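You operate a simulated robot arm through the tools that you are given. There is no shell and no other tool. Be economical: measure what you need, move in short steps, check, and stop when the job is done.

You run a simulated two-armed robot. Do the job below in one go: nothing can be reset, and whatever is moved stays where it is left.

## Task
Turn the wall arm dial to 15 kg. Put one of the cream felt pads from the yellow cabinet top on the small steel bench top. Fetch the teal bridge and set it on the green board. Put the wooden block on the orange bench top away on the yellow bench top. Put one of the banded black blocks from the orange bench top on top of the small cream box. Put two of the ribbed copper blocks from the bench top before the bins on the low shelf of the long steel bench. Close the wide grey drawer. Pick up the small teal box with one hand, pass it to the other hand and put it on the yellow bench top. Any order will do. Set down upright: teal bridge, small teal box.

Only the result counts: the job must be done as asked and must still hold three seconds after the hand-in. Knocking over, shifting, dropping, spilling or breaking anything else fails it.

## Robot
Two 7-joint arms with two-finger grippers on one trunk, on a base that drives. Base frame: it is fixed to the floor where the robot stands at the start and does not move with it; the origin is under the middle of the robot, x ahead of it, y to its left, z up. Units: mm, degrees, N and s.
The left shoulder is at the start at [50, 191, 1092], the right one opposite. With the tool pointing down near the work surface each hand reaches from about 200 to 740 mm from the robot's upright axis, wherever it stands, measured 20 degrees to its own side. Places, roughly: banded black block (6x3x3 cm) [-1000, 5600, 900]; cream felt pad (4x2x5 cm) [-1100, 800, 1100]; green board (13x10x1 cm) [-1400, 700, 1100]; low shelf of the long steel bench [-1700, 12200, 400]; ribbed copper block (6x3x3 cm) [-2200, 11400, 900]; small cream box (7x16x12 cm) [-600, 6100, 900]; small steel bench top [-100, 1800, 900]; small teal box (7x16x12 cm) [-1900, 11700, 900]; teal bridge (5x10x8 cm) [-1300, 800, 1100]; wall arm dial [500, -100, 1000]; wide grey drawer [-2000, 11500, 700]; wooden block (3x5x10 cm) [-700, 5600, 900]; yellow bench top [700, 9600, 900]. Payload 2.69 kg a hand.
The tool frame of a hand sits at the grasp point between the pads (the TCP): z along the fingers, y along the line on which they close. The tips reach 20 mm beyond it. Largest opening 100 mm; the body of the gripper starts 63 mm behind the TCP.
Orientation is that of the tool frame in the base frame, as a unit quaternion [x, y, z, w]. With the fingers straight down and closing along the base's y, the tool's x points along the base's -x, its y along +y and its z along -z.

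## Interface
- The arms move only by the tool jog_arm. It takes "left_motion", "right_motion" or both (then of equal length, played together; a hand with none holds still); each is one flat list of numbers, 7 for each row, row after row: the shift along the tool's x, y, z in mm, then the turn, a rotation vector about the tool's x, y, z in degrees, then the opening, from 0 (shut) to 1 (fully open). In form: [x, y, z, rx, ry, rz, jaw, x, y, z, rx, ry, rz, jaw, ...]. A call has 1 to 8 rows; each row is the pose to reach, as a shift and turn from the pose commanded when the call began, along the tool's axes at that moment. Each row takes 0.2 s and may step no farther than 50 mm and 8.6 degrees from the row before; otherwise, or with a gripper value out of range, the whole call is refused. A pose out of reach is approached as far as the arm can. The call stops where the force on the tool passes 40 N (or 10 N more than at its start, if that is more) or the arm is blocked; 0.2 s more then pass. The fingers move at their own pace (about 153 mm/s each) and stop on an object; they squeeze with about 39 N. The grip force told is the motor's: it shows also when the fingers shut on nothing. Time passes only in rows, and 0.2 s behind the last, so rows that repeat a pose let the fingers close. The reply holds the time, the measured pose of the TCP, the force on the tool along the base axes, the opening and the grip force, in the units named above and with some noise, with the torque about the TCP (base axes, N m) and any sound that the robot's microphone picked up.
- Cameras (640 x 400 px; columns grow to the right, rows downward): "scene" is now at [131.9, -22.6, 1291.1]; the picture's right is [-0.23, -0.97, 0.00], its down [-0.30, 0.07, -0.95] and it looks along [0.93, -0.21, -0.30] (base axes); focal length 214 px, centre (320, 200). "left" rides on the left gripper at [70, 19, -99] in its tool frame; the picture's right is [-0.26, 0.97, 0.00], its down [-0.75, -0.20, -0.63] and it looks along [-0.61, -0.16, 0.78] (tool axes); focal length 230 px, centre (320, 200). "right" rides on the right gripper at [70, -19, -99] in its tool frame; the picture's right is [0.26, 0.97, 0.00], its down [-0.75, 0.20, -0.63] and it looks along [-0.61, 0.16, 0.78] (tool axes); focal length 230 px, centre (320, 200). There is no depth. A picture from a camera that has moved, and an enlarged one, comes with that camera's place and axes in the base frame and with its lens.
- grab_frame(camera): a new picture of that camera. It takes no simulated time.
- move_column(by): slides the trunk up (or, below 0, down) by that many mm; the arms and the scene camera ride with it, the base frame stays. It gives what a move gives, with no picture.
- base_move(legs): drives the robot by 1 to 6 legs, each [ahead, left, turn to the left] in mm, mm and degrees, along the robot's own axes; the way and the turn of a leg run together, so that a leg with both is an arc; at most 1500 mm and 180 degrees a leg. The arms and the cameras ride along, it lands a little off, and it stops where it bumps. It gives what a move gives.
- aim_head(pan, tilt): turns the head with the scene camera to pan (to the left, within 80 degrees either way) and tilt (down, from -29 to 69), counted from straight ahead of the robot. It gives what a move gives.
- inspect(camera, box): a new picture of the part [left, top, right, bottom] of that camera's present view, enlarged. It takes no simulated time.
- job_done(): hands the job in; it is judged then, once.

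Work in short steps. Places have to be worked out from the pictures, the camera data and where the tool is seen: move nearer, look again, correct. Check each grasp and each placing, and mend what went wrong. You have 493 turns and 248 pictures in all, those below and enlarged ones among them. Open the grippers and draw the arms clear of the work before you hand the job in, unless the task says otherwise; then end with one line.

The tools are called by a JSON object that holds its "api" and its "payload". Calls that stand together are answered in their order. jog_arm: Moves the arms, as the interface text tells. Its arguments: {"type":"object","properties":{"left_motion":{"type":"array","items":{"type":"number"}},"right_motion":{"type":"array","items":{"type":"number"}}},"required":[]} The other tools are called the same way: move_column (by) slides the trunk up or down; base_move (legs) drives the base; aim_head (pan, tilt) turns the head that bears the scene camera; grab_frame (camera) takes a picture; inspect (camera, box) takes an enlarged picture of a part of a camera's view; job_done () hands the job in.

At the start:

```text
t: 0.0
left_eef_pos: [421.5, 139.3, 1234.8]
left_orientation: [0.0, 1.0, 0.0, 0.001]
left_contact_force: [1.1, 0.0, -0.2]
left_ft_torque: [0.01, 0.02, 0.0]
left_finger_gap: 100.0
left_grasp_force: 0.0
right_eef_pos: [262.8, -159.8, 1239.0]
right_orientation: [0.0, 1.0, 0.001, 0.0]
right_contact_force: [0.3, -0.3, 0.8]
right_ft_torque: [0.0, -0.02, -0.01]
right_finger_gap: 100.0
right_grasp_force: 0.1
trunk travel left (down, up): [-150.0, 173.0]
robot x, y, heading: [-0.4, -3.6, 0.0]
head pan, tilt: [-13.0, 17.7]
```

scene: 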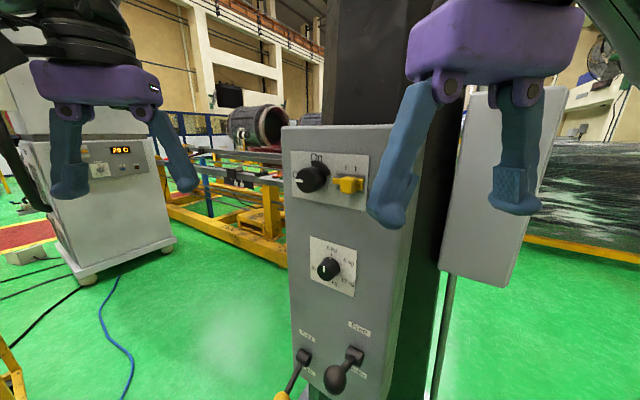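
right: 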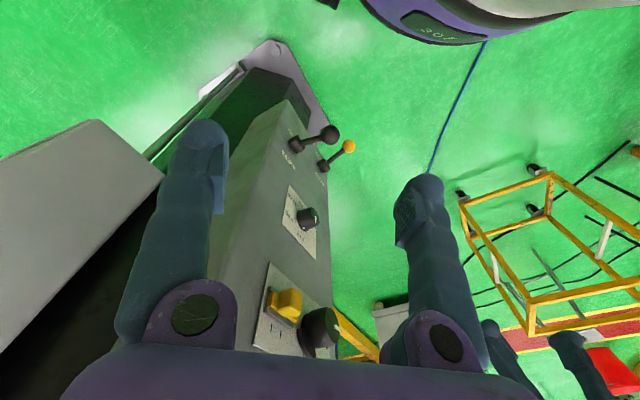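
left: 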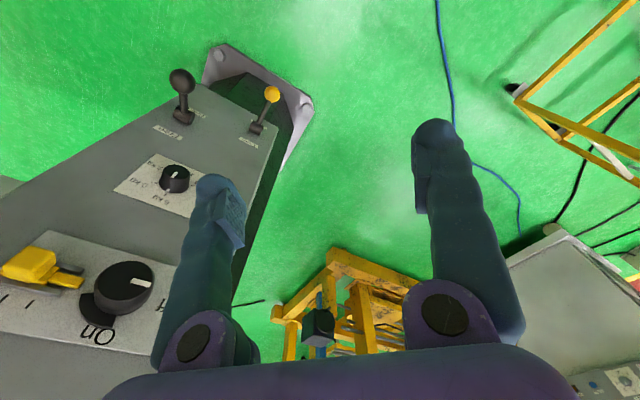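

I see a grey control box with a switch and a smaller dial with kg markings. I'll enlarge the dial.

{"api": "inspect", "payload": {"camera": "scene", "box": [280, 220, 390, 310]}}

{"api": "inspect", "payload": {"camera": "left", "box": [100, 140, 240, 230]}}

```text
4.44 times, centred on (335, 265) of scene
camera zoom: at [131.9, -22.6, 1291.1], right [-0.23, -0.97, 0.0], down [-0.3, 0.07, -0.95], along [0.93, -0.21, -0.3], focal length 953 px, centre (253, -89)
```

zoom: 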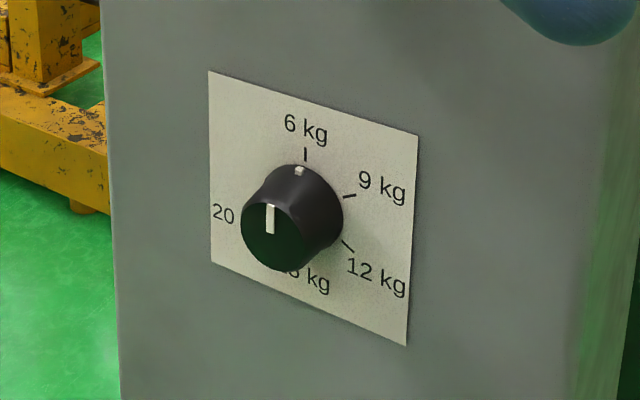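

```text
4.44 times, centred on (170, 185) of left
camera zoom: at [352.4, 157.9, 1332.6], right [0.26, 0.97, 0.0], down [0.75, -0.2, 0.63], along [0.61, -0.16, -0.78], focal length 1022 px, centre (987, 267)
```

zoom: 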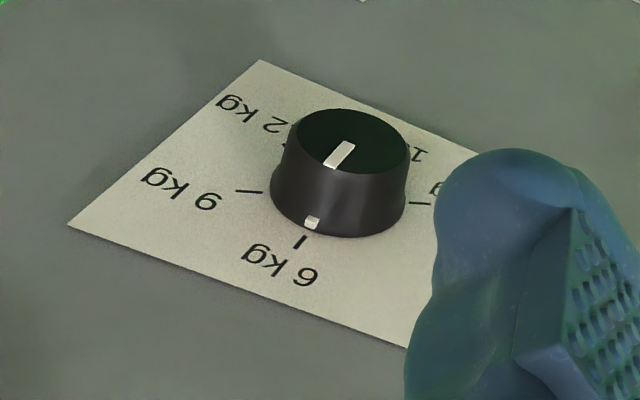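

The dial sits at about [501,-131,1024], protrudes about 30 mm, and its panel faces (-0.69, 0.72, 0). It points to 6 kg, and 15 kg is 180° clockwise. I'll swing the left hand towards a pre-grasp pose with its fingers pointing at the panel.

{"api": "jog_arm", "payload": {"left_motion": [0.8, -14.6, 17.2, 3, -7, 3, 0.6, 1.6, -29.2, 34.4, 6, -14.1, 6, 0.6, 2.4, -43.8, 51.6, 9, -21.1, 9, 0.6, 3.2, -58.4, 68.8, 12, -28.1, 12, 0.6, 4, -73, 86, 15, -35.2, 15, 0.6, 4.8, -87.6, 103.2, 18, -42.2, 18, 0.6, 5.6, -102, 120, 21, -49.2, 21, 0.6, 6.6, -117, 137, 24, -56.2, 24, 0.6]}}

```text
t: 1.8
left_eef_pos: [416.2, 23.2, 1097.1]
left_orientation: [0.199, 0.84, -0.199, 0.464]
left_contact_force: [0.7, 0.0, 0.4]
left_ft_torque: [0.04, 0.0, 0.03]
left_finger_gap: 59.8
left_grasp_force: 0.0
right_eef_pos: [262.6, -159.9, 1239.4]
right_orientation: [0.0, 1.0, 0.001, 0.0]
right_contact_force: [0.6, 0.3, -0.6]
right_ft_torque: [0.0, -0.01, 0.03]
right_finger_gap: 99.9
right_grasp_force: 0.1
trunk travel left (down, up): [-150.0, 173.0]
robot x, y, heading: [0.4, -2.7, 0.1]
head pan, tilt: [-13.0, 17.7]
```

Good progress. I'll finish the swing to the pre-grasp pose, 100 mm out from the dial.

{"api": "jog_arm", "payload": {"left_motion": [13.2, -10.7, 15.4, 3, -7.1, 3, 0.6, 26.4, -21.4, 30.8, 6, -14.2, 6, 0.6, 39.6, -32.1, 46.1, 9, -21.4, 9, 0.6, 52.8, -42.8, 61.5, 12, -28.5, 12, 0.6]}}

{"api": "grab_frame", "payload": {"camera": "left"}}

{"api": "grab_frame", "payload": {"camera": "scene"}}

```text
t: 2.8
left_eef_pos: [409.8, -23.1, 1047.2]
left_orientation: [0.289, 0.672, -0.286, 0.619]
left_contact_force: [-1.2, 0.5, -5.7]
left_ft_torque: [-0.38, -0.34, 0.0]
left_finger_gap: 60.1
left_grasp_force: 0.0
left hand out of reach, approached as far as the arm can: row 3, 4
right_eef_pos: [264.4, -159.4, 1239.4]
right_orientation: [0.0, 1.0, 0.0, 0.001]
right_contact_force: [0.9, 0.2, -0.1]
right_ft_torque: [-0.01, 0.02, -0.01]
right_finger_gap: 99.9
right_grasp_force: 0.1
trunk travel left (down, up): [-150.0, 173.0]
robot x, y, heading: [-1.8, -2.9, 0.1]
head pan, tilt: [-13.0, 17.7]
```

```text
242 pictures are left
camera left: at [352.1, 63.2, 984.4], right [0.74, 0.64, 0.23], down [-0.52, 0.31, 0.8], along [0.44, -0.71, 0.56], focal length 230 px, centre (320, 200)
```

left: 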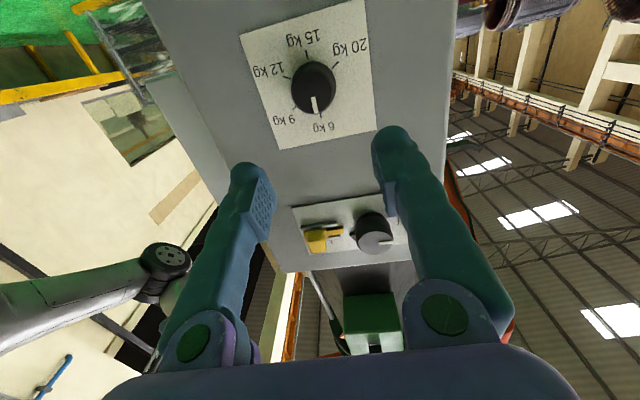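

```text
241 pictures are left
camera scene: at [132.1, -22.5, 1290.7], right [-0.23, -0.97, 0.0], down [-0.3, 0.07, -0.95], along [0.93, -0.21, -0.3], focal length 214 px, centre (320, 200)
```

scene: 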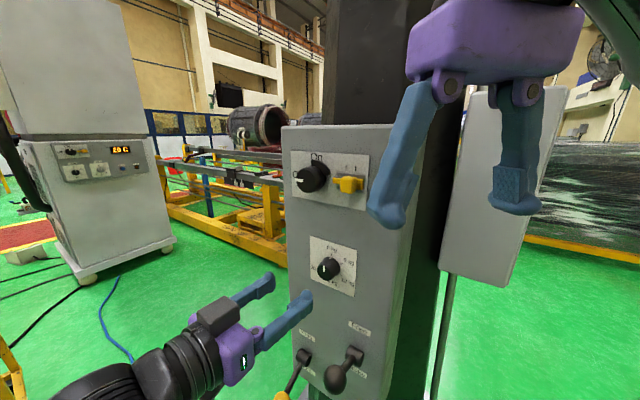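

The arm is folded too tightly to reach this pose. I'll check the free floor to my left and right before shifting the base away from the panel.

{"api": "aim_head", "payload": {"pan": 70, "tilt": 40}}

{"api": "grab_frame", "payload": {"camera": "scene"}}

{"api": "aim_head", "payload": {"pan": 80, "tilt": 10}}

{"api": "grab_frame", "payload": {"camera": "scene"}}

{"api": "aim_head", "payload": {"pan": -80, "tilt": 20}}

{"api": "grab_frame", "payload": {"camera": "scene"}}

```text
t: 4.4
left_eef_pos: [408.5, -24.6, 1053.5]
left_orientation: [0.292, 0.667, -0.285, 0.623]
left_contact_force: [0.2, -0.1, -0.1]
left_ft_torque: [-0.01, 0.0, 0.02]
left_finger_gap: 60.0
left_grasp_force: 0.0
right_eef_pos: [263.5, -160.3, 1240.0]
right_orientation: [0.0, 1.0, 0.001, 0.0]
right_contact_force: [-0.6, -1.1, -0.6]
right_ft_torque: [0.01, 0.03, 0.02]
right_finger_gap: 99.8
right_grasp_force: 0.0
trunk travel left (down, up): [-150.0, 173.0]
robot x, y, heading: [-1.7, 1.0, 0.1]
head pan, tilt: [70.0, 40.0]
```

```text
240 pictures are left
camera scene: at [70.0, 78.3, 1256.0], right [0.94, -0.34, 0.0], down [-0.22, -0.6, -0.77], along [0.26, 0.72, -0.64], focal length 214 px, centre (320, 200)
```

scene: 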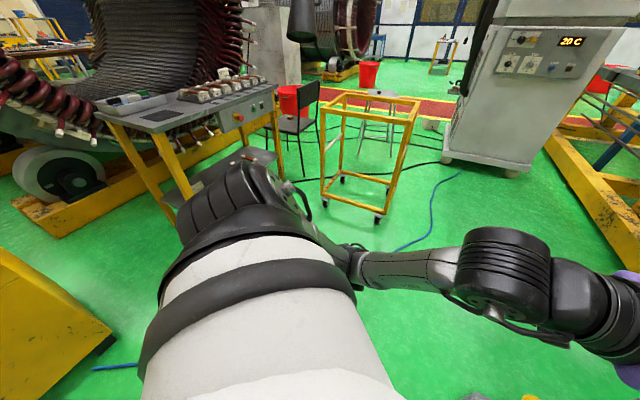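

```text
t: 5.3
left_eef_pos: [409.3, -24.4, 1054.4]
left_orientation: [0.292, 0.668, -0.286, 0.623]
left_contact_force: [0.2, 0.4, 0.1]
left_ft_torque: [0.0, 0.0, 0.02]
left_finger_gap: 59.8
left_grasp_force: 0.0
right_eef_pos: [264.8, -159.2, 1240.2]
right_orientation: [-0.001, 1.0, 0.001, 0.0]
right_contact_force: [0.2, 0.4, -0.6]
right_ft_torque: [0.0, 0.02, -0.01]
right_finger_gap: 100.1
right_grasp_force: 0.1
trunk travel left (down, up): [-150.0, 173.0]
robot x, y, heading: [1.3, -1.3, 0.1]
head pan, tilt: [80.0, 10.0]
```

```text
239 pictures are left
camera scene: at [57.1, 90.0, 1303.6], right [0.98, -0.17, 0.0], down [-0.03, -0.17, -0.98], along [0.17, 0.97, -0.17], focal length 214 px, centre (320, 200)
```

scene: 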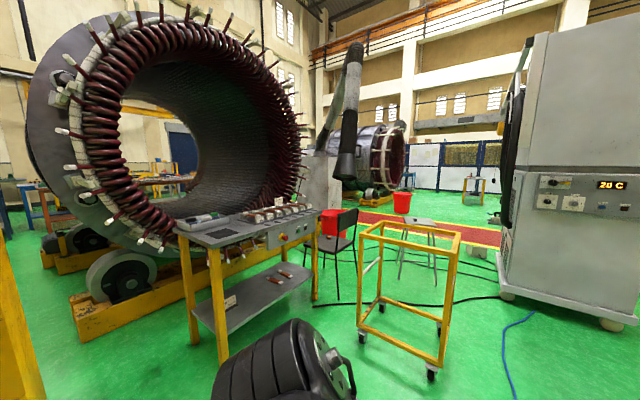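

```text
t: 7.8
left_eef_pos: [410.2, -24.6, 1052.5]
left_orientation: [0.291, 0.667, -0.285, 0.623]
left_contact_force: [-0.2, -0.1, -0.1]
left_ft_torque: [-0.02, 0.0, 0.0]
left_finger_gap: 60.2
left_grasp_force: 0.1
right_eef_pos: [263.9, -160.5, 1240.4]
right_orientation: [0.0, 1.0, 0.001, 0.0]
right_contact_force: [-0.8, 0.6, 0.7]
right_ft_torque: [-0.01, 0.0, 0.02]
right_finger_gap: 99.9
right_grasp_force: 0.0
trunk travel left (down, up): [-150.0, 173.0]
robot x, y, heading: [0.1, -2.6, 0.0]
head pan, tilt: [-80.0, 20.0]
```

```text
238 pictures are left
camera scene: at [57.1, -93.3, 1287.4], right [-0.98, -0.17, 0.0], down [-0.06, 0.34, -0.94], along [0.16, -0.93, -0.34], focal length 214 px, centre (320, 200)
```

scene: 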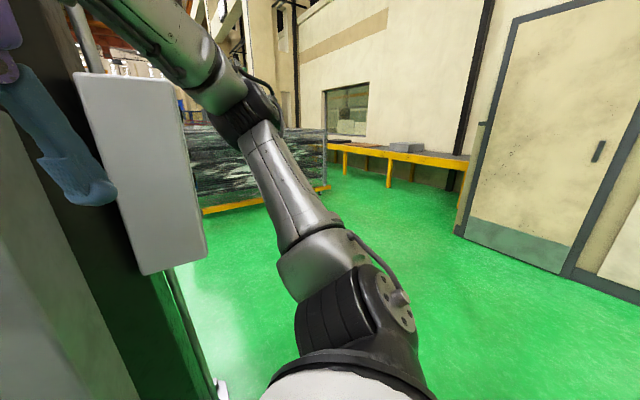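

Left of me the floor is free for about a metre. I'll shift the base about 140 mm away from the panel along its normal and look back at the panel.

{"api": "base_move", "payload": {"legs": [[-100, 110, 0]]}}

{"api": "aim_head", "payload": {"pan": -25, "tilt": 20}}

```text
t: 9.4
left_eef_pos: [307.7, 88.5, 1043.9]
left_orientation: [0.289, 0.674, -0.288, 0.615]
left_contact_force: [0.0, 0.4, -1.0]
left_ft_torque: [0.0, 0.04, 0.04]
left_finger_gap: 59.8
left_grasp_force: 0.1
right_eef_pos: [163.1, -47.8, 1240.2]
right_orientation: [0.0, 1.0, 0.0, -0.001]
right_contact_force: [0.0, 0.0, -0.2]
right_ft_torque: [0.03, -0.02, 0.03]
right_finger_gap: 99.9
right_grasp_force: 0.1
trunk travel left (down, up): [-150.0, 173.0]
robot x, y, heading: [-100.8, 116.4, -0.1]
head pan, tilt: [-80.0, 20.0]
```

```text
t: 10.7
left_eef_pos: [307.2, 88.2, 1044.6]
left_orientation: [0.288, 0.674, -0.287, 0.617]
left_contact_force: [-0.2, 0.4, 0.2]
left_ft_torque: [0.02, 0.02, -0.01]
left_finger_gap: 59.9
left_grasp_force: 0.0
right_eef_pos: [163.9, -48.2, 1240.5]
right_orientation: [0.0, 1.0, 0.001, 0.001]
right_contact_force: [0.3, 0.7, 0.0]
right_ft_torque: [0.01, -0.03, 0.01]
right_finger_gap: 100.0
right_grasp_force: 0.0
trunk travel left (down, up): [-150.0, 173.0]
robot x, y, heading: [-98.5, 111.8, -0.0]
head pan, tilt: [-25.0, 20.0]
```

Now I'll advance towards the dial with a small pitch correction.

{"api": "jog_arm", "payload": {"left_motion": [0, 0, 33, 0, -1.3, 0, 0.6, 0, 0, 66, 0, -2.6, 0, 0.6, 0, 0, 100, 0, -4, 0, 0.6]}}

{"api": "grab_frame", "payload": {"camera": "left"}}

{"api": "grab_frame", "payload": {"camera": "scene"}}

```text
t: 11.5
left_eef_pos: [380.5, 25.7, 1028.7]
left_orientation: [0.251, 0.664, -0.325, 0.625]
left_contact_force: [-1.2, 0.3, -0.1]
left_ft_torque: [-0.03, 0.0, -0.01]
left_finger_gap: 60.1
left_grasp_force: 0.1
left hand out of reach, approached as far as the arm can: row 2, 3
right_eef_pos: [163.3, -48.3, 1240.9]
right_orientation: [0.001, 1.0, 0.001, 0.0]
right_contact_force: [-0.3, -0.5, 0.3]
right_ft_torque: [0.02, 0.0, 0.04]
right_finger_gap: 100.1
right_grasp_force: 0.0
trunk travel left (down, up): [-150.0, 173.0]
robot x, y, heading: [-99.8, 114.5, -0.2]
head pan, tilt: [-25.0, 20.0]
```

```text
237 pictures are left
camera left: at [321.7, 104.9, 958.5], right [0.74, 0.66, 0.14], down [-0.5, 0.39, 0.77], along [0.46, -0.64, 0.62], focal length 230 px, centre (320, 200)
```

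left: 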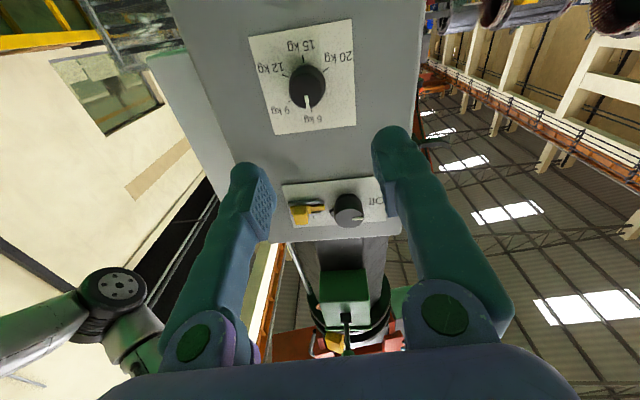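

```text
236 pictures are left
camera scene: at [25.6, 71.2, 1287.3], right [-0.42, -0.91, 0.0], down [-0.31, 0.14, -0.94], along [0.85, -0.4, -0.34], focal length 214 px, centre (320, 200)
```

scene: 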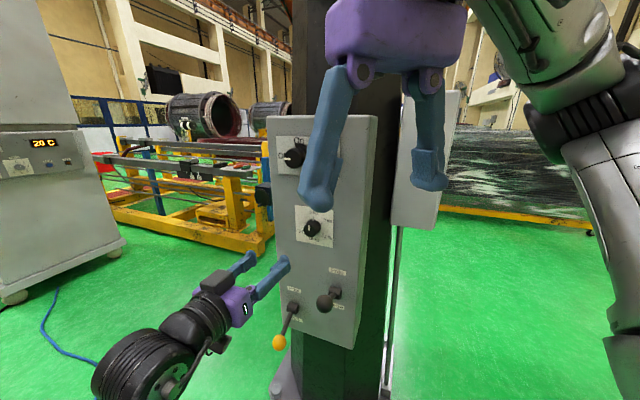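

The orientation is constrained because the arm has to reach across. A better stance is to face the panel squarely at heading −46°. I'll first straighten the left hand and pull it back from the panel.

{"api": "jog_arm", "payload": {"left_motion": [-7, 22, -33, -7.6, 0, 1, 0.6, -14, 44, -66, -15.3, 0, 2, 0.6, -22, 66, -98, -23, 0, 3, 0.6, -29, 88, -131, -30.6, 0, 4, 0.6, -36, 110, -164, -38.3, 0, 5, 0.6, -44, 132, -197, -46, 0, 6, 0.6]}}

```text
t: 12.9
left_eef_pos: [371.9, 320.1, 991.3]
left_orientation: [0.095, 0.721, -0.112, 0.677]
left_contact_force: [-0.7, -0.3, -0.5]
left_ft_torque: [0.0, 0.0, 0.03]
left_finger_gap: 60.0
left_grasp_force: 0.1
left hand out of reach, approached as far as the arm can: row 1, 2, 3, 4, 5, 6
right_eef_pos: [163.8, -48.1, 1239.5]
right_orientation: [0.0, 1.0, 0.002, 0.0]
right_contact_force: [-0.9, 0.5, -0.7]
right_ft_torque: [0.02, 0.0, -0.01]
right_finger_gap: 100.1
right_grasp_force: 0.0
trunk travel left (down, up): [-150.0, 173.0]
robot x, y, heading: [-101.3, 111.9, 0.3]
head pan, tilt: [-25.0, 20.0]
```

Now I'll drive to a stance facing the panel.

{"api": "base_move", "payload": {"legs": [[25, 143, 0], [0, 0, -46]]}}

{"api": "aim_head", "payload": {"pan": 0, "tilt": 30}}

{"api": "grab_frame", "payload": {"camera": "scene"}}

{"api": "grab_frame", "payload": {"camera": "left"}}

```text
t: 16.9
left_eef_pos: [407.2, 70.6, 992.8]
left_orientation: [0.363, 0.63, -0.363, 0.583]
left_contact_force: [-0.6, -0.1, 0.6]
left_ft_torque: [-0.01, 0.0, 0.02]
left_finger_gap: 59.9
left_grasp_force: 0.0
right_eef_pos: [-2.4, -42.0, 1238.8]
right_orientation: [0.382, 0.924, 0.001, 0.0]
right_contact_force: [1.1, 0.0, 0.8]
right_ft_torque: [-0.04, 0.03, 0.0]
right_finger_gap: 99.9
right_grasp_force: 0.1
trunk travel left (down, up): [-150.0, 173.0]
robot x, y, heading: [-74.6, 256.6, -45.0]
head pan, tilt: [-25.0, 20.0]
```

```text
t: 17.7
left_eef_pos: [405.2, 69.8, 990.9]
left_orientation: [0.364, 0.63, -0.363, 0.582]
left_contact_force: [0.1, -0.6, 0.1]
left_ft_torque: [-0.01, 0.02, 0.02]
left_finger_gap: 60.0
left_grasp_force: 0.0
right_eef_pos: [-2.3, -43.4, 1239.9]
right_orientation: [0.383, 0.924, 0.0, 0.0]
right_contact_force: [0.2, -0.5, -0.3]
right_ft_torque: [0.01, 0.01, 0.01]
right_finger_gap: 100.0
right_grasp_force: 0.0
trunk travel left (down, up): [-150.0, 173.0]
robot x, y, heading: [-76.3, 261.7, -45.3]
head pan, tilt: [0.0, 30.0]
```

```text
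235 pictures are left
camera scene: at [18.0, 163.5, 1271.3], right [-0.71, -0.71, 0.0], down [-0.35, 0.35, -0.87], along [0.61, -0.61, -0.5], focal length 214 px, centre (320, 200)
```

scene: 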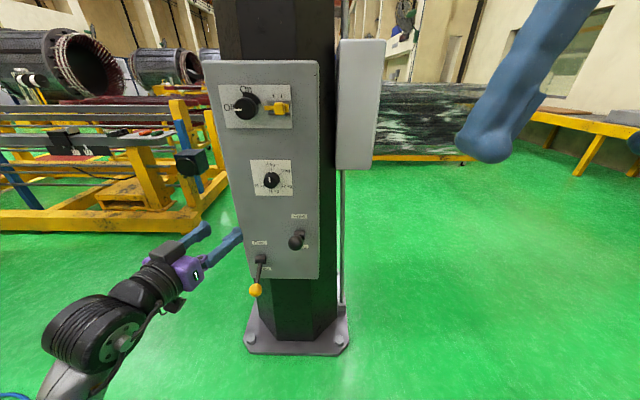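

```text
234 pictures are left
camera left: at [371.0, 168.0, 926.5], right [0.87, 0.45, 0.23], down [-0.43, 0.43, 0.79], along [0.26, -0.78, 0.57], focal length 230 px, centre (320, 200)
```

left: 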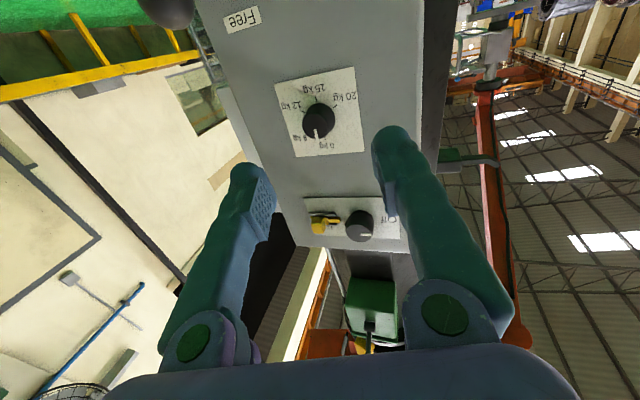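

The hand is yawed about 16° too far. I'll correct that and move to a pre-grasp 80 mm out from the cap.

{"api": "jog_arm", "payload": {"left_motion": [-10.5, -10.5, 28, -4.1, -0.8, 0, 0.6, -21, -21, 57, -8.2, -1.7, 0, 0.6, -31.5, -31.5, 85, -12.4, -2.5, 0, 0.6, -42, -42, 114, -16.5, -3.4, 0, 0.6]}}

{"api": "grab_frame", "payload": {"camera": "left"}}

```text
t: 18.7
left_eef_pos: [475.6, 65.8, 995.5]
left_orientation: [0.316, 0.641, -0.344, 0.609]
left_contact_force: [0.2, -0.3, 0.3]
left_ft_torque: [-0.02, 0.01, 0.0]
left_finger_gap: 60.2
left_grasp_force: 0.1
left hand out of reach, approached as far as the arm can: row 1, 2, 3, 4
right_eef_pos: [-3.1, -41.8, 1239.7]
right_orientation: [0.383, 0.924, 0.001, 0.001]
right_contact_force: [-0.6, -0.3, -0.4]
right_ft_torque: [-0.03, -0.02, -0.04]
right_finger_gap: 100.2
right_grasp_force: 0.0
trunk travel left (down, up): [-150.0, 173.0]
robot x, y, heading: [-73.3, 256.2, -44.8]
head pan, tilt: [0.0, 30.0]
```

```text
233 pictures are left
camera left: at [430.3, 156.8, 927.6], right [0.81, 0.55, 0.2], down [-0.48, 0.42, 0.77], along [0.34, -0.72, 0.6], focal length 230 px, centre (320, 200)
```

left: 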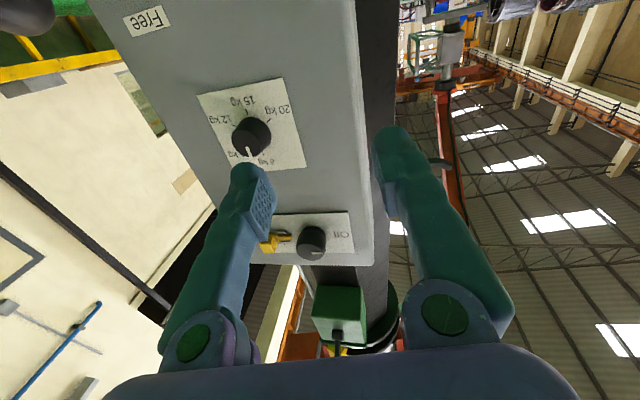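

The shifts count from the commanded pose, which was an unreachable one, so the hand went somewhere else. I'll retract and pitch down until the pose becomes reachable again.

{"api": "jog_arm", "payload": {"left_motion": [0, 0, -30, 0, 8, 0, 0.6, 0, 0, -60, 0, 16, 0, 0.6, 0, 0, -90, 0, 24, 0, 0.6]}}

```text
t: 19.5
left_eef_pos: [449.9, 127.7, 998.9]
left_orientation: [0.381, 0.754, -0.27, 0.461]
left_contact_force: [-0.5, 0.7, -0.1]
left_ft_torque: [0.01, -0.01, 0.03]
left_finger_gap: 59.9
left_grasp_force: 0.1
left hand out of reach, approached as far as the arm can: row 2, 3
right_eef_pos: [-1.7, -42.3, 1240.1]
right_orientation: [0.383, 0.924, 0.001, 0.001]
right_contact_force: [-0.1, -0.4, 0.4]
right_ft_torque: [-0.04, -0.03, -0.02]
right_finger_gap: 99.8
right_grasp_force: 0.1
trunk travel left (down, up): [-150.0, 173.0]
robot x, y, heading: [-75.4, 254.8, -45.1]
head pan, tilt: [0.0, 30.0]
```

I'll look at the arm's posture to see what limits it.

{"api": "aim_head", "payload": {"pan": 35, "tilt": 45}}

{"api": "grab_frame", "payload": {"camera": "scene"}}

```text
t: 20.6
left_eef_pos: [450.1, 126.1, 1000.1]
left_orientation: [0.38, 0.754, -0.27, 0.462]
left_contact_force: [-0.3, 0.3, -1.4]
left_ft_torque: [0.05, -0.01, 0.02]
left_finger_gap: 60.1
left_grasp_force: 0.0
right_eef_pos: [-2.3, -42.9, 1239.1]
right_orientation: [0.383, 0.924, 0.001, 0.001]
right_contact_force: [-0.8, -0.2, -1.0]
right_ft_torque: [0.0, -0.02, -0.02]
right_finger_gap: 100.0
right_grasp_force: 0.1
trunk travel left (down, up): [-150.0, 173.0]
robot x, y, heading: [-73.6, 257.7, -45.1]
head pan, tilt: [35.0, 45.0]
```

```text
232 pictures are left
camera scene: at [34.2, 213.3, 1248.7], right [-0.17, -0.98, 0.0], down [-0.7, 0.12, -0.71], along [0.7, -0.12, -0.71], focal length 214 px, centre (320, 200)
```

scene: 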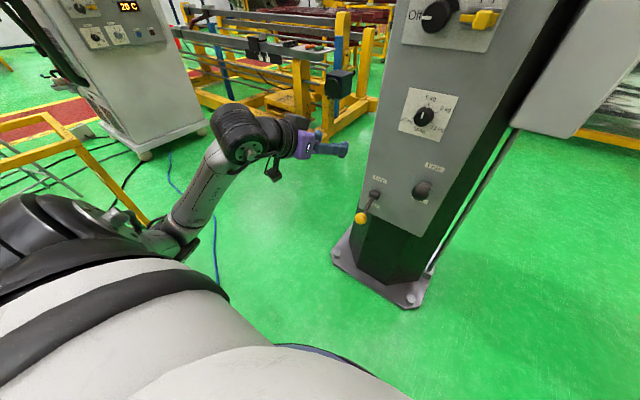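

I'll step back to the last pose that was reachable, so the commanded and measured poses agree.

{"api": "jog_arm", "payload": {"left_motion": [-12, 0, 27, 0, -8, 0, 0.6, -24.4, 0, 54.8, 0, -16, 0, 0.6, -24.4, 0, 54.8, 0, -16, 0, 0.6]}}

```text
t: 21.4
left_eef_pos: [483.1, 74.0, 998.9]
left_orientation: [0.339, 0.682, -0.321, 0.563]
left_contact_force: [0.4, -0.5, 0.3]
left_ft_torque: [0.0, 0.03, -0.03]
left_finger_gap: 59.9
left_grasp_force: 0.0
right_eef_pos: [-2.0, -41.4, 1239.0]
right_orientation: [0.382, 0.924, 0.001, 0.0]
right_contact_force: [0.4, -0.3, 0.1]
right_ft_torque: [0.01, -0.01, -0.03]
right_finger_gap: 99.9
right_grasp_force: 0.1
trunk travel left (down, up): [-150.0, 173.0]
robot x, y, heading: [-73.8, 257.8, -44.8]
head pan, tilt: [35.0, 45.0]
```

Commanded and measured poses agree again. This hand position works, so I'll slide the base sideways to line the hand up with the dial.

{"api": "base_move", "payload": {"legs": [[0, -131, 0]]}}

{"api": "jog_arm", "payload": {"left_motion": [-10, 0, 5, -3.5, -3, 0, 0.6, -20, 0, 10, -7, -6, 0, 0.6, -30, 0, 15, -10.5, -9, 0, 0.6]}}

{"api": "grab_frame", "payload": {"camera": "left"}}

```text
t: 23.2
left_eef_pos: [390.1, -16.1, 999.7]
left_orientation: [0.338, 0.683, -0.32, 0.562]
left_contact_force: [0.0, -0.9, -0.2]
left_ft_torque: [0.01, 0.02, 0.02]
left_finger_gap: 60.1
left_grasp_force: 0.0
right_eef_pos: [-94.0, -134.1, 1240.9]
right_orientation: [0.382, 0.924, 0.001, 0.0]
right_contact_force: [-0.6, -0.1, 0.3]
right_ft_torque: [0.0, -0.01, 0.01]
right_finger_gap: 100.0
right_grasp_force: 0.0
trunk travel left (down, up): [-150.0, 173.0]
robot x, y, heading: [-170.5, 163.3, -45.0]
head pan, tilt: [35.0, 45.0]
```

```text
t: 24.0
left_eef_pos: [391.9, -18.5, 1003.0]
left_orientation: [0.325, 0.68, -0.314, 0.577]
left_contact_force: [-0.5, -0.4, 0.7]
left_ft_torque: [-0.02, 0.02, -0.02]
left_finger_gap: 60.1
left_grasp_force: 0.0
left hand out of reach, approached as far as the arm can: row 1, 2, 3
right_eef_pos: [-95.0, -134.0, 1240.6]
right_orientation: [0.382, 0.924, 0.001, 0.0]
right_contact_force: [0.4, 0.3, -0.3]
right_ft_torque: [0.03, -0.02, 0.01]
right_finger_gap: 100.0
right_grasp_force: 0.0
trunk travel left (down, up): [-150.0, 173.0]
robot x, y, heading: [-166.6, 162.5, -44.8]
head pan, tilt: [35.0, 45.0]
```

```text
231 pictures are left
camera left: at [340.6, 76.4, 947.1], right [0.81, 0.55, 0.2], down [-0.43, 0.33, 0.84], along [0.4, -0.77, 0.5], focal length 230 px, centre (320, 200)
```

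left: 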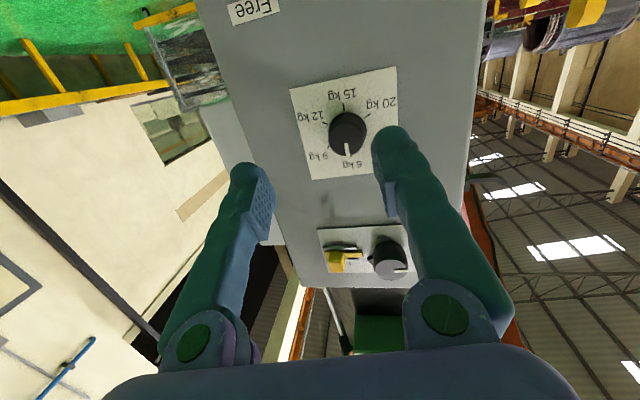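

A joint limit or singularity with the elbow low seems to block this. I'll undo the last step, raise the trunk so the forearm slopes down to the wrist, and try again.

{"api": "jog_arm", "payload": {"left_motion": [15, 0, -10, 5.3, 4.5, 0, 0.6, 28, 3, -20, 10.5, 9, 0, 0.6]}}

{"api": "move_column", "payload": {"by": 170}}

{"api": "jog_arm", "payload": {"left_motion": [40, 0, -6, 0, 0, 0, 0.6, 80, 0, -12, 0, 0, 0, 0.6, 120, 0, -18, 0, 0, 0, 0.6, 145, 0, -22, 0, 0, 0, 0.6]}}

```text
t: 24.6
left_eef_pos: [381.2, 2.1, 977.5]
left_orientation: [0.401, 0.692, -0.349, 0.488]
left_contact_force: [-0.3, -1.3, 0.3]
left_ft_torque: [0.0, -0.02, -0.02]
left_finger_gap: 59.8
left_grasp_force: 0.2
right_eef_pos: [-93.8, -134.8, 1241.0]
right_orientation: [0.382, 0.924, 0.0, 0.0]
right_contact_force: [-0.9, -0.1, 0.7]
right_ft_torque: [-0.02, -0.01, 0.01]
right_finger_gap: 100.0
right_grasp_force: 0.0
trunk travel left (down, up): [-150.0, 173.0]
robot x, y, heading: [-168.2, 162.9, -45.2]
head pan, tilt: [35.0, 45.0]
```

```text
t: 26.5
left_eef_pos: [381.9, 0.7, 1146.9]
left_orientation: [0.4, 0.692, -0.348, 0.49]
left_contact_force: [-0.3, -0.9, 1.1]
left_ft_torque: [-0.03, 0.02, -0.01]
left_finger_gap: 59.9
left_grasp_force: 0.1
right_eef_pos: [-93.1, -134.5, 1409.5]
right_orientation: [0.381, 0.924, 0.001, 0.001]
right_contact_force: [-0.2, 0.2, -0.5]
right_ft_torque: [0.04, 0.01, 0.0]
right_finger_gap: 99.9
right_grasp_force: 0.1
trunk travel left (down, up): [-320.0, 3.0]
robot x, y, heading: [-165.4, 162.6, -45.1]
head pan, tilt: [35.0, 45.0]
```

```text
t: 27.5
left_eef_pos: [343.2, 51.1, 1014.8]
left_orientation: [0.401, 0.692, -0.349, 0.489]
left_contact_force: [0.5, 0.2, -0.3]
left_ft_torque: [0.02, 0.02, 0.01]
left_finger_gap: 60.0
left_grasp_force: 0.3
right_eef_pos: [-92.7, -134.4, 1409.7]
right_orientation: [0.381, 0.925, 0.001, 0.001]
right_contact_force: [-0.5, 0.7, 0.2]
right_ft_torque: [-0.03, -0.01, 0.0]
right_finger_gap: 99.9
right_grasp_force: 0.1
trunk travel left (down, up): [-320.0, 3.0]
robot x, y, heading: [-167.4, 164.1, -44.7]
head pan, tilt: [35.0, 45.0]
```

The shift worked cleanly with the trunk raised. Now I'll rotate to face the panel and move to the pre-grasp point.

{"api": "jog_arm", "payload": {"left_motion": [-12.7, 6.7, 29.7, -4.8, -4.4, -0.8, 0.6, -25.5, 13.5, 59.5, -9.5, -8.8, -1.6, 0.6, -38, 20, 89, -14.3, -13.1, -2.4, 0.6, -51, 27, 119, -19, -17.5, -3, 0.6]}}

{"api": "grab_frame", "payload": {"camera": "left"}}

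```text
t: 28.5
left_eef_pos: [474.3, -4.4, 1033.5]
left_orientation: [0.247, 0.665, -0.319, 0.628]
left_contact_force: [0.0, 0.7, -0.1]
left_ft_torque: [-0.01, 0.02, -0.01]
left_finger_gap: 59.9
left_grasp_force: 0.0
left hand out of reach, approached as far as the arm can: row 3, 4
right_eef_pos: [-94.7, -136.0, 1408.9]
right_orientation: [0.382, 0.924, 0.001, 0.0]
right_contact_force: [-0.1, -0.5, -0.4]
right_ft_torque: [0.03, 0.01, 0.02]
right_finger_gap: 99.8
right_grasp_force: 0.0
trunk travel left (down, up): [-320.0, 3.0]
robot x, y, heading: [-168.0, 165.8, -44.7]
head pan, tilt: [35.0, 45.0]
```

```text
230 pictures are left
camera left: at [413.8, 75.5, 962.4], right [0.73, 0.67, 0.15], down [-0.51, 0.38, 0.77], along [0.46, -0.64, 0.62], focal length 230 px, centre (320, 200)
```

left: 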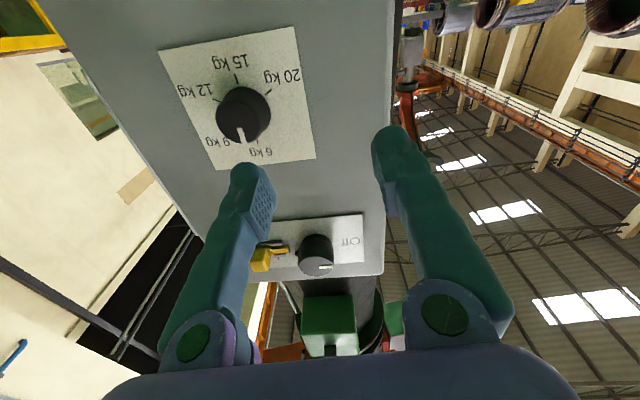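

The orientation is now right and only the position is about 69 mm too far left, which the base can take up.

{"api": "base_move", "payload": {"legs": [[0, -68, 0]]}}

{"api": "aim_head", "payload": {"pan": 10, "tilt": 35}}

{"api": "grab_frame", "payload": {"camera": "left"}}

{"api": "grab_frame", "payload": {"camera": "scene"}}

```text
t: 29.8
left_eef_pos: [426.5, -50.4, 1031.9]
left_orientation: [0.247, 0.666, -0.32, 0.627]
left_contact_force: [-0.6, -1.2, 0.7]
left_ft_torque: [-0.01, 0.03, -0.02]
left_finger_gap: 59.8
left_grasp_force: 0.1
right_eef_pos: [-140.5, -181.4, 1408.9]
right_orientation: [0.381, 0.924, 0.001, 0.0]
right_contact_force: [0.8, -0.1, 0.6]
right_ft_torque: [0.01, 0.06, -0.02]
right_finger_gap: 100.0
right_grasp_force: 0.0
trunk travel left (down, up): [-320.0, 3.0]
robot x, y, heading: [-211.6, 120.0, -44.6]
head pan, tilt: [35.0, 45.0]
```

```text
t: 30.6
left_eef_pos: [426.0, -49.3, 1032.5]
left_orientation: [0.247, 0.666, -0.319, 0.628]
left_contact_force: [-0.3, 0.3, -0.8]
left_ft_torque: [-0.02, -0.02, -0.01]
left_finger_gap: 59.7
left_grasp_force: 0.0
right_eef_pos: [-140.7, -180.8, 1409.8]
right_orientation: [0.381, 0.925, 0.0, 0.001]
right_contact_force: [0.6, 0.6, -0.9]
right_ft_torque: [-0.02, -0.03, 0.0]
right_finger_gap: 100.3
right_grasp_force: 0.1
trunk travel left (down, up): [-320.0, 3.0]
robot x, y, heading: [-217.6, 117.7, -44.9]
head pan, tilt: [10.0, 35.0]
```

```text
229 pictures are left
camera left: at [366.3, 29.8, 962.3], right [0.73, 0.67, 0.15], down [-0.51, 0.38, 0.77], along [0.46, -0.64, 0.62], focal length 230 px, centre (320, 200)
```

left: 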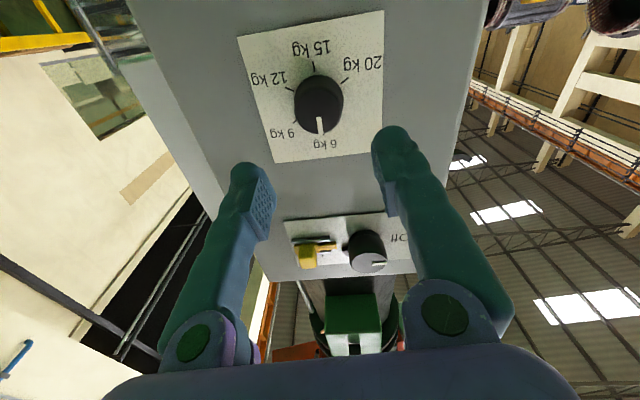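

```text
228 pictures are left
camera scene: at [-113.2, 37.1, 1433.5], right [-0.57, -0.82, 0.0], down [-0.47, 0.33, -0.82], along [0.67, -0.47, -0.57], focal length 214 px, centre (320, 200)
```

scene: 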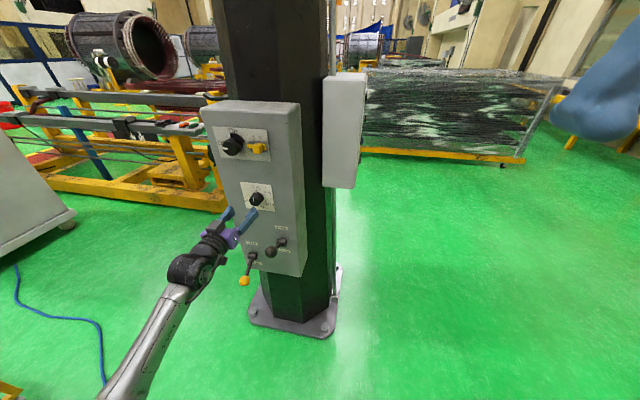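

I'll enlarge the dial from this view to centre the grasp.

{"api": "inspect", "payload": {"camera": "left", "box": [230, 0, 400, 170]}}

{"api": "inspect", "payload": {"camera": "scene", "box": [210, 170, 310, 240]}}

```text
2.35 times, centred on (315, 85) of left
camera zoom: at [366.3, 29.8, 962.3], right [0.73, 0.67, 0.15], down [-0.51, 0.38, 0.77], along [0.46, -0.64, 0.62], focal length 541 px, centre (332, 471)
```

zoom: 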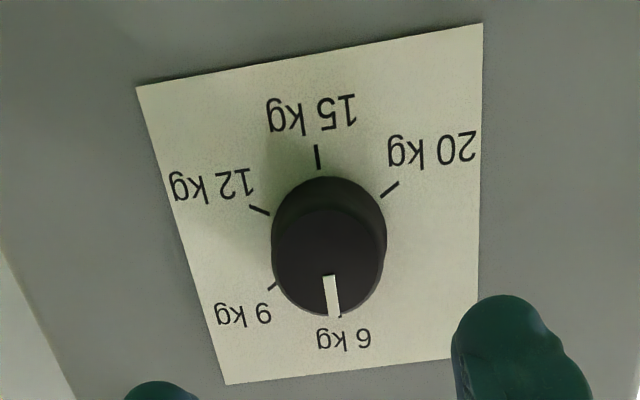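

```text
5.71 times, centred on (260, 205) of scene
camera zoom: at [-113.2, 37.1, 1433.5], right [-0.57, -0.82, 0.0], down [-0.47, 0.33, -0.82], along [0.67, -0.47, -0.57], focal length 1226 px, centre (663, 171)
```

zoom: 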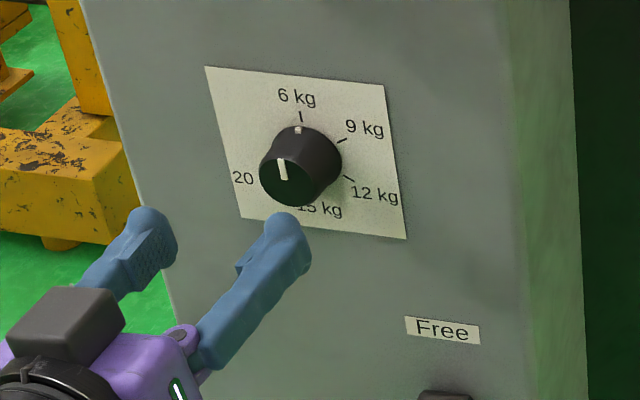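

The cap centre is at [486,-116,1021], almost on the tool axis. I'll pre-roll the hand −90° to leave room for the 180° clockwise turn, starting here at a safe distance.

{"api": "jog_arm", "payload": {"left_motion": [1, 0, 0, 0, 0, -8.5, 0.6, 3, 0, 0, 0, 0, -17, 0.6, 5, 0, 0, 0, 0, -25.5, 0.6, 7, 0, 0, 0, 0, -34, 0.6, 9, 0, 0, 0, 0, -42.5, 0.6, 10.5, 0, 0, 0, 0, -51, 0.6, 10.5, 0, 0, 0, 0, -59.5, 0.6, 10.5, 0, 0, 0, 0, -68, 0.6]}}

```text
t: 32.4
left_eef_pos: [426.4, -50.6, 1022.5]
left_orientation: [-0.168, 0.69, -0.616, 0.341]
left_contact_force: [0.3, 0.2, 0.4]
left_ft_torque: [0.02, -0.03, -0.01]
left_finger_gap: 60.2
left_grasp_force: 0.2
right_eef_pos: [-139.5, -182.6, 1410.3]
right_orientation: [0.381, 0.925, 0.0, 0.001]
right_contact_force: [-0.6, -0.3, 0.3]
right_ft_torque: [-0.04, 0.02, 0.03]
right_finger_gap: 100.0
right_grasp_force: 0.2
trunk travel left (down, up): [-320.0, 3.0]
robot x, y, heading: [-212.8, 119.5, -44.7]
head pan, tilt: [10.0, 35.0]
```

The roll works. I'll finish rolling to about −90°, then advance onto the knob.

{"api": "jog_arm", "payload": {"left_motion": [0, 0, 12, 0, 0, -8, 0.6, 0, 0, 24, 0, 0, -16, 0.6, 0, 0, 36, 0, 0, -22, 0.6, 0, 0, 50, 0, 0, -22, 0.6]}}

{"api": "grab_frame", "payload": {"camera": "left"}}

{"api": "inspect", "payload": {"camera": "scene", "box": [210, 170, 310, 240]}}

```text
t: 33.4
left_eef_pos: [459.6, -86.9, 1022.4]
left_orientation: [0.297, -0.645, 0.67, -0.217]
left_contact_force: [0.0, -1.0, -0.6]
left_ft_torque: [0.03, -0.02, -0.03]
left_finger_gap: 59.7
left_grasp_force: 0.1
right_eef_pos: [-141.8, -182.6, 1410.2]
right_orientation: [0.381, 0.925, 0.0, 0.001]
right_contact_force: [-1.0, -0.1, -0.1]
right_ft_torque: [-0.03, 0.0, 0.05]
right_finger_gap: 100.0
right_grasp_force: 0.0
trunk travel left (down, up): [-320.0, 3.0]
robot x, y, heading: [-217.1, 116.6, -44.8]
head pan, tilt: [10.0, 35.0]
```

```text
225 pictures are left
camera left: at [340.6, -63.8, 1012.7], right [0.1, 0.1, -0.99], down [0.14, 0.98, 0.12], along [0.99, -0.15, 0.08], focal length 230 px, centre (320, 200)
```

left: 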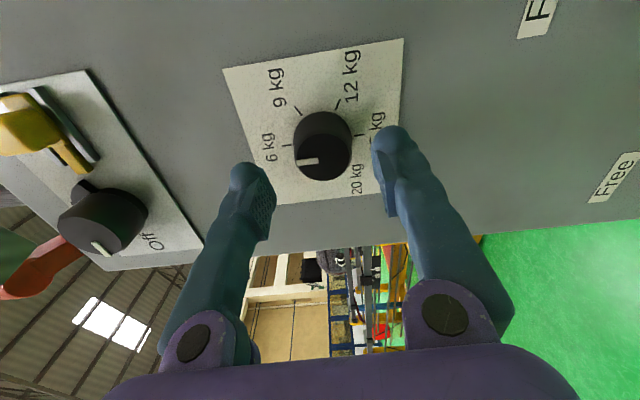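

```text
5.71 times, centred on (260, 205) of scene
camera zoom: at [-113.0, 36.8, 1433.4], right [-0.57, -0.82, 0.0], down [-0.47, 0.33, -0.82], along [0.67, -0.47, -0.57], focal length 1226 px, centre (663, 171)
```

zoom: 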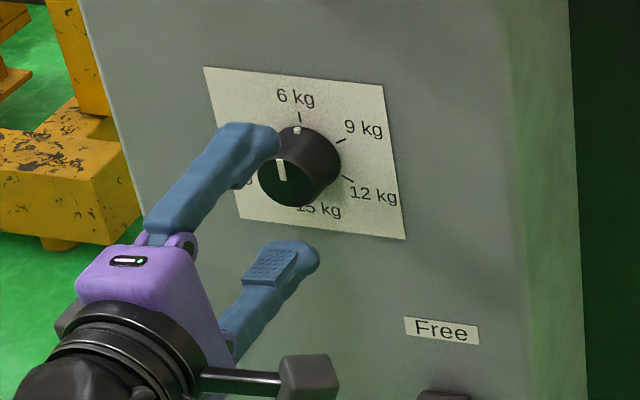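

The knob is centred between the fingers. I'll advance 39 mm and close.

{"api": "jog_arm", "payload": {"left_motion": [0, 0, 13, 0, 0, 0, 0.6, 0, 0, 26, 0, 0, 0, 0.6, 0, 0, 39, 0, 0, 0, 0.6, 0, 0, 39, 0, 0, 0, 0.3, 0, 0, 39, 0, 0, 0, 0, 0, 0, 39, 0, 0, 0, 0]}}

```text
t: 34.8
left_eef_pos: [486.1, -116.8, 1019.7]
left_orientation: [0.296, -0.647, 0.668, -0.218]
left_contact_force: [-1.9, 0.3, -6.2]
left_ft_torque: [0.12, -0.01, 0.07]
left_finger_gap: 38.4
left_grasp_force: 44.9
right_eef_pos: [-139.5, -182.3, 1409.2]
right_orientation: [0.381, 0.925, 0.001, 0.0]
right_contact_force: [0.5, -0.2, -0.3]
right_ft_torque: [-0.01, 0.01, 0.02]
right_finger_gap: 99.8
right_grasp_force: 0.0
trunk travel left (down, up): [-320.0, 3.0]
robot x, y, heading: [-212.2, 119.0, -45.0]
head pan, tilt: [10.0, 35.0]
```

The knob is gripped at 38 mm. I'll turn it clockwise, the first 64°.

{"api": "jog_arm", "payload": {"left_motion": [0, 0, 0, 0, 0, 8, 0, 0, 0, 0, 0, 0, 16, 0, 0, 0, 0, 0, 0, 24, 0, 0, 0, 0, 0, 0, 32, 0, 0, 0, 0, 0, 0, 40, 0, 0, 0, 0, 0, 0, 48, 0, 0, 0, 0, 0, 0, 56, 0, 0, 0, 0, 0, 0, 64, 0]}}

{"api": "grab_frame", "payload": {"camera": "left"}}

```text
t: 36.6
left_eef_pos: [486.5, -115.7, 1019.1]
left_orientation: [0.091, 0.707, -0.45, 0.539]
left_contact_force: [-3.7, 4.4, -18.0]
left_ft_torque: [0.35, 0.38, -0.02]
left_finger_gap: 38.7
left_grasp_force: 45.2
right_eef_pos: [-137.9, -181.9, 1409.9]
right_orientation: [0.381, 0.924, -0.001, 0.0]
right_contact_force: [0.2, 0.6, -0.3]
right_ft_torque: [-0.01, -0.01, 0.0]
right_finger_gap: 100.0
right_grasp_force: 0.1
trunk travel left (down, up): [-320.0, 3.0]
robot x, y, heading: [-218.6, 117.3, -44.9]
head pan, tilt: [10.0, 35.0]
```

```text
223 pictures are left
camera left: at [402.3, -57.8, 951.0], right [0.7, 0.65, -0.3], down [-0.25, 0.61, 0.75], along [0.67, -0.45, 0.59], focal length 230 px, centre (320, 200)
```

left: 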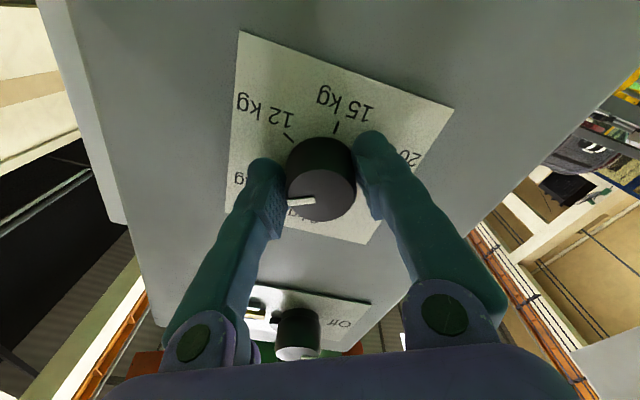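

The knob turns with the hand and points at about 9 kg now. I'll continue.

{"api": "jog_arm", "payload": {"left_motion": [0, 0, 0, 0, 0, 8, 0, 0, 0, 0, 0, 0, 16, 0, 0, 0, 0, 0, 0, 24, 0, 0, 0, 0, 0, 0, 32, 0, 0, 0, 0, 0, 0, 40, 0, 0, 0, 0, 0, 0, 48, 0, 0, 0, 0, 0, 0, 56, 0, 0, 0, 0, 0, 0, 64, 0]}}

{"api": "grab_frame", "payload": {"camera": "left"}}

```text
t: 37.7
left_eef_pos: [488.9, -115.1, 1018.8]
left_orientation: [0.287, 0.653, -0.304, 0.632]
left_contact_force: [-3.3, -8.0, 1.5]
left_ft_torque: [0.74, 0.63, 0.65]
left_finger_gap: 38.2
left_grasp_force: 45.2
left hand out of reach, approached as far as the arm can: row 4, 5
right_eef_pos: [-141.8, -182.2, 1409.5]
right_orientation: [0.382, 0.924, 0.0, 0.0]
right_contact_force: [-0.2, 0.9, -0.3]
right_ft_torque: [-0.05, 0.02, -0.01]
right_finger_gap: 99.9
right_grasp_force: 0.0
trunk travel left (down, up): [-320.0, 3.0]
robot x, y, heading: [-219.3, 115.2, -45.1]
head pan, tilt: [10.0, 35.0]
stopped in row 5 (left hand): the force on the tool passed its limit at 49 N (the readings are from after the stop); the commanded pose is now the measured one
```

```text
222 pictures are left
camera left: at [435.0, -29.3, 951.1], right [0.74, 0.63, 0.22], down [-0.53, 0.36, 0.77], along [0.41, -0.69, 0.6], focal length 230 px, centre (320, 200)
```

left: 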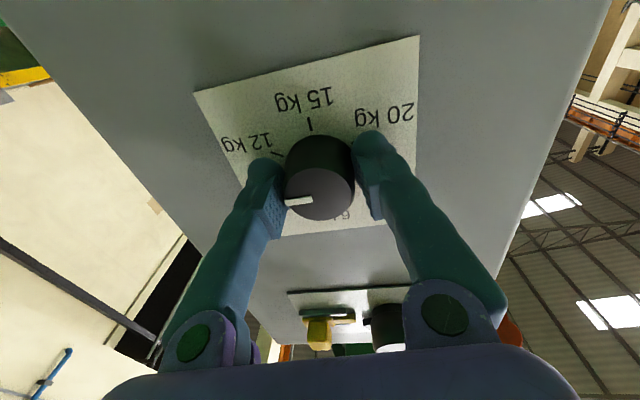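

The roll limit is reached after about 98°. I'll release, back off, roll back and regrip.

{"api": "jog_arm", "payload": {"left_motion": [0, 0, 0, 0, 0, 0, 0.6, 0, 0, 0, 0, 0, 0, 0.6, 0, 0, -20, 0, 0, 0, 0.6, 0, 0, -45, 0, 0, 0, 0.6, 0, 0, -45, 0, 0, -8.5, 0.6, 0, 0, -45, 0, 0, -17, 0.6, 0, 0, -45, 0, 0, -25.5, 0.6, 0, 0, -45, 0, 0, -34, 0.6]}}

{"api": "jog_arm", "payload": {"left_motion": [0, 0, 0, 0, 0, -8.5, 0.6, 0, 0, 0, 0, 0, -17, 0.6, 0, 0, 0, 0, 0, -25.5, 0.6, 0, 0, 0, 0, 0, -34, 0.6, 0, 0, 0, 0, 0, -42.5, 0.6, 0, 0, 0, 0, 0, -51, 0.6, 0, 0, 0, 0, 0, -59.5, 0.6]}}

{"api": "grab_frame", "payload": {"camera": "left"}}

```text
t: 39.5
left_eef_pos: [460.7, -79.8, 1021.2]
left_orientation: [0.082, 0.709, -0.476, 0.515]
left_contact_force: [0.4, -0.2, -0.6]
left_ft_torque: [0.02, 0.02, -0.01]
left_finger_gap: 59.8
left_grasp_force: 0.1
right_eef_pos: [-142.1, -184.0, 1408.9]
right_orientation: [0.383, 0.924, 0.0, 0.0]
right_contact_force: [0.0, 0.0, -0.1]
right_ft_torque: [0.0, 0.0, -0.01]
right_finger_gap: 99.8
right_grasp_force: 0.1
trunk travel left (down, up): [-320.0, 3.0]
robot x, y, heading: [-216.5, 114.6, -44.8]
head pan, tilt: [10.0, 35.0]
```

```text
t: 41.1
left_eef_pos: [460.3, -78.5, 1021.0]
left_orientation: [0.28, -0.656, 0.668, -0.211]
left_contact_force: [0.1, -0.4, -0.6]
left_ft_torque: [0.01, -0.01, 0.04]
left_finger_gap: 59.8
left_grasp_force: 0.0
right_eef_pos: [-141.8, -181.9, 1410.8]
right_orientation: [0.382, 0.924, 0.0, -0.001]
right_contact_force: [0.0, 0.7, -0.7]
right_ft_torque: [-0.01, 0.0, 0.03]
right_finger_gap: 100.0
right_grasp_force: 0.0
trunk travel left (down, up): [-320.0, 3.0]
robot x, y, heading: [-215.2, 116.5, -44.9]
head pan, tilt: [10.0, 35.0]
```

```text
221 pictures are left
camera left: at [341.1, -51.6, 1009.9], right [0.11, 0.12, -0.99], down [0.17, 0.98, 0.14], along [0.98, -0.19, 0.09], focal length 230 px, centre (320, 200)
```

left: 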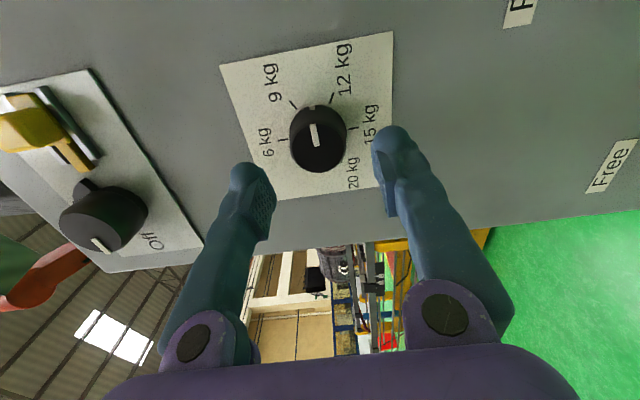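

I'll correct 4.7 mm of lateral offset and 3° of yaw, advance and regrip.

{"api": "jog_arm", "payload": {"left_motion": [4.7, 0, 0, 0, -3.4, 0, 0.6, 4.7, 0, 15, 0, -3.4, 0, 0.6, 4.7, 0, 30, 0, -3.4, 0, 0.6, 4.7, 0, 45, 0, -3.4, 0, 0.6, 4.7, 0, 45, 0, -3.4, 0, 0.3, 4.7, 0, 45, 0, -3.4, 0, 0, 4.7, 0, 45, 0, -3.4, 0, 0]}}

{"api": "inspect", "payload": {"camera": "left", "box": [220, 50, 420, 220]}}

```text
t: 42.7
left_eef_pos: [484.8, -118.0, 1019.4]
left_orientation: [0.299, -0.649, 0.66, -0.231]
left_contact_force: [-0.5, -1.5, 1.6]
left_ft_torque: [-0.1, -0.09, -0.05]
left_finger_gap: 38.7
left_grasp_force: 45.4
right_eef_pos: [-141.9, -182.5, 1409.1]
right_orientation: [0.382, 0.924, 0.001, 0.001]
right_contact_force: [0.1, 0.9, -0.1]
right_ft_torque: [0.0, 0.03, 0.06]
right_finger_gap: 100.1
right_grasp_force: 0.0
trunk travel left (down, up): [-320.0, 3.0]
robot x, y, heading: [-214.3, 120.3, -44.7]
head pan, tilt: [10.0, 35.0]
```

```text
2.35 times, centred on (320, 135) of left
camera zoom: at [364.7, -96.5, 1010.9], right [0.1, 0.13, -0.99], down [0.11, 0.98, 0.14], along [0.99, -0.13, 0.09], focal length 541 px, centre (320, 353)
```

zoom: 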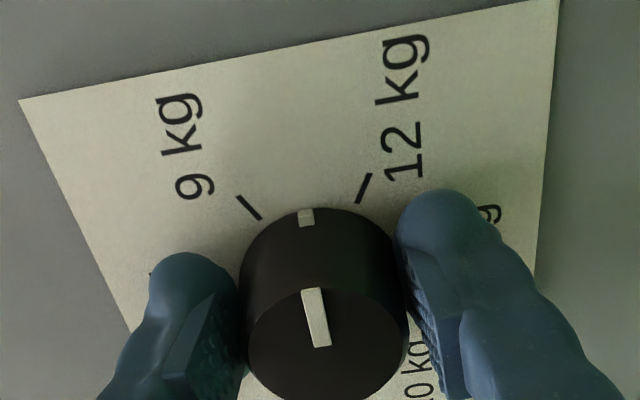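

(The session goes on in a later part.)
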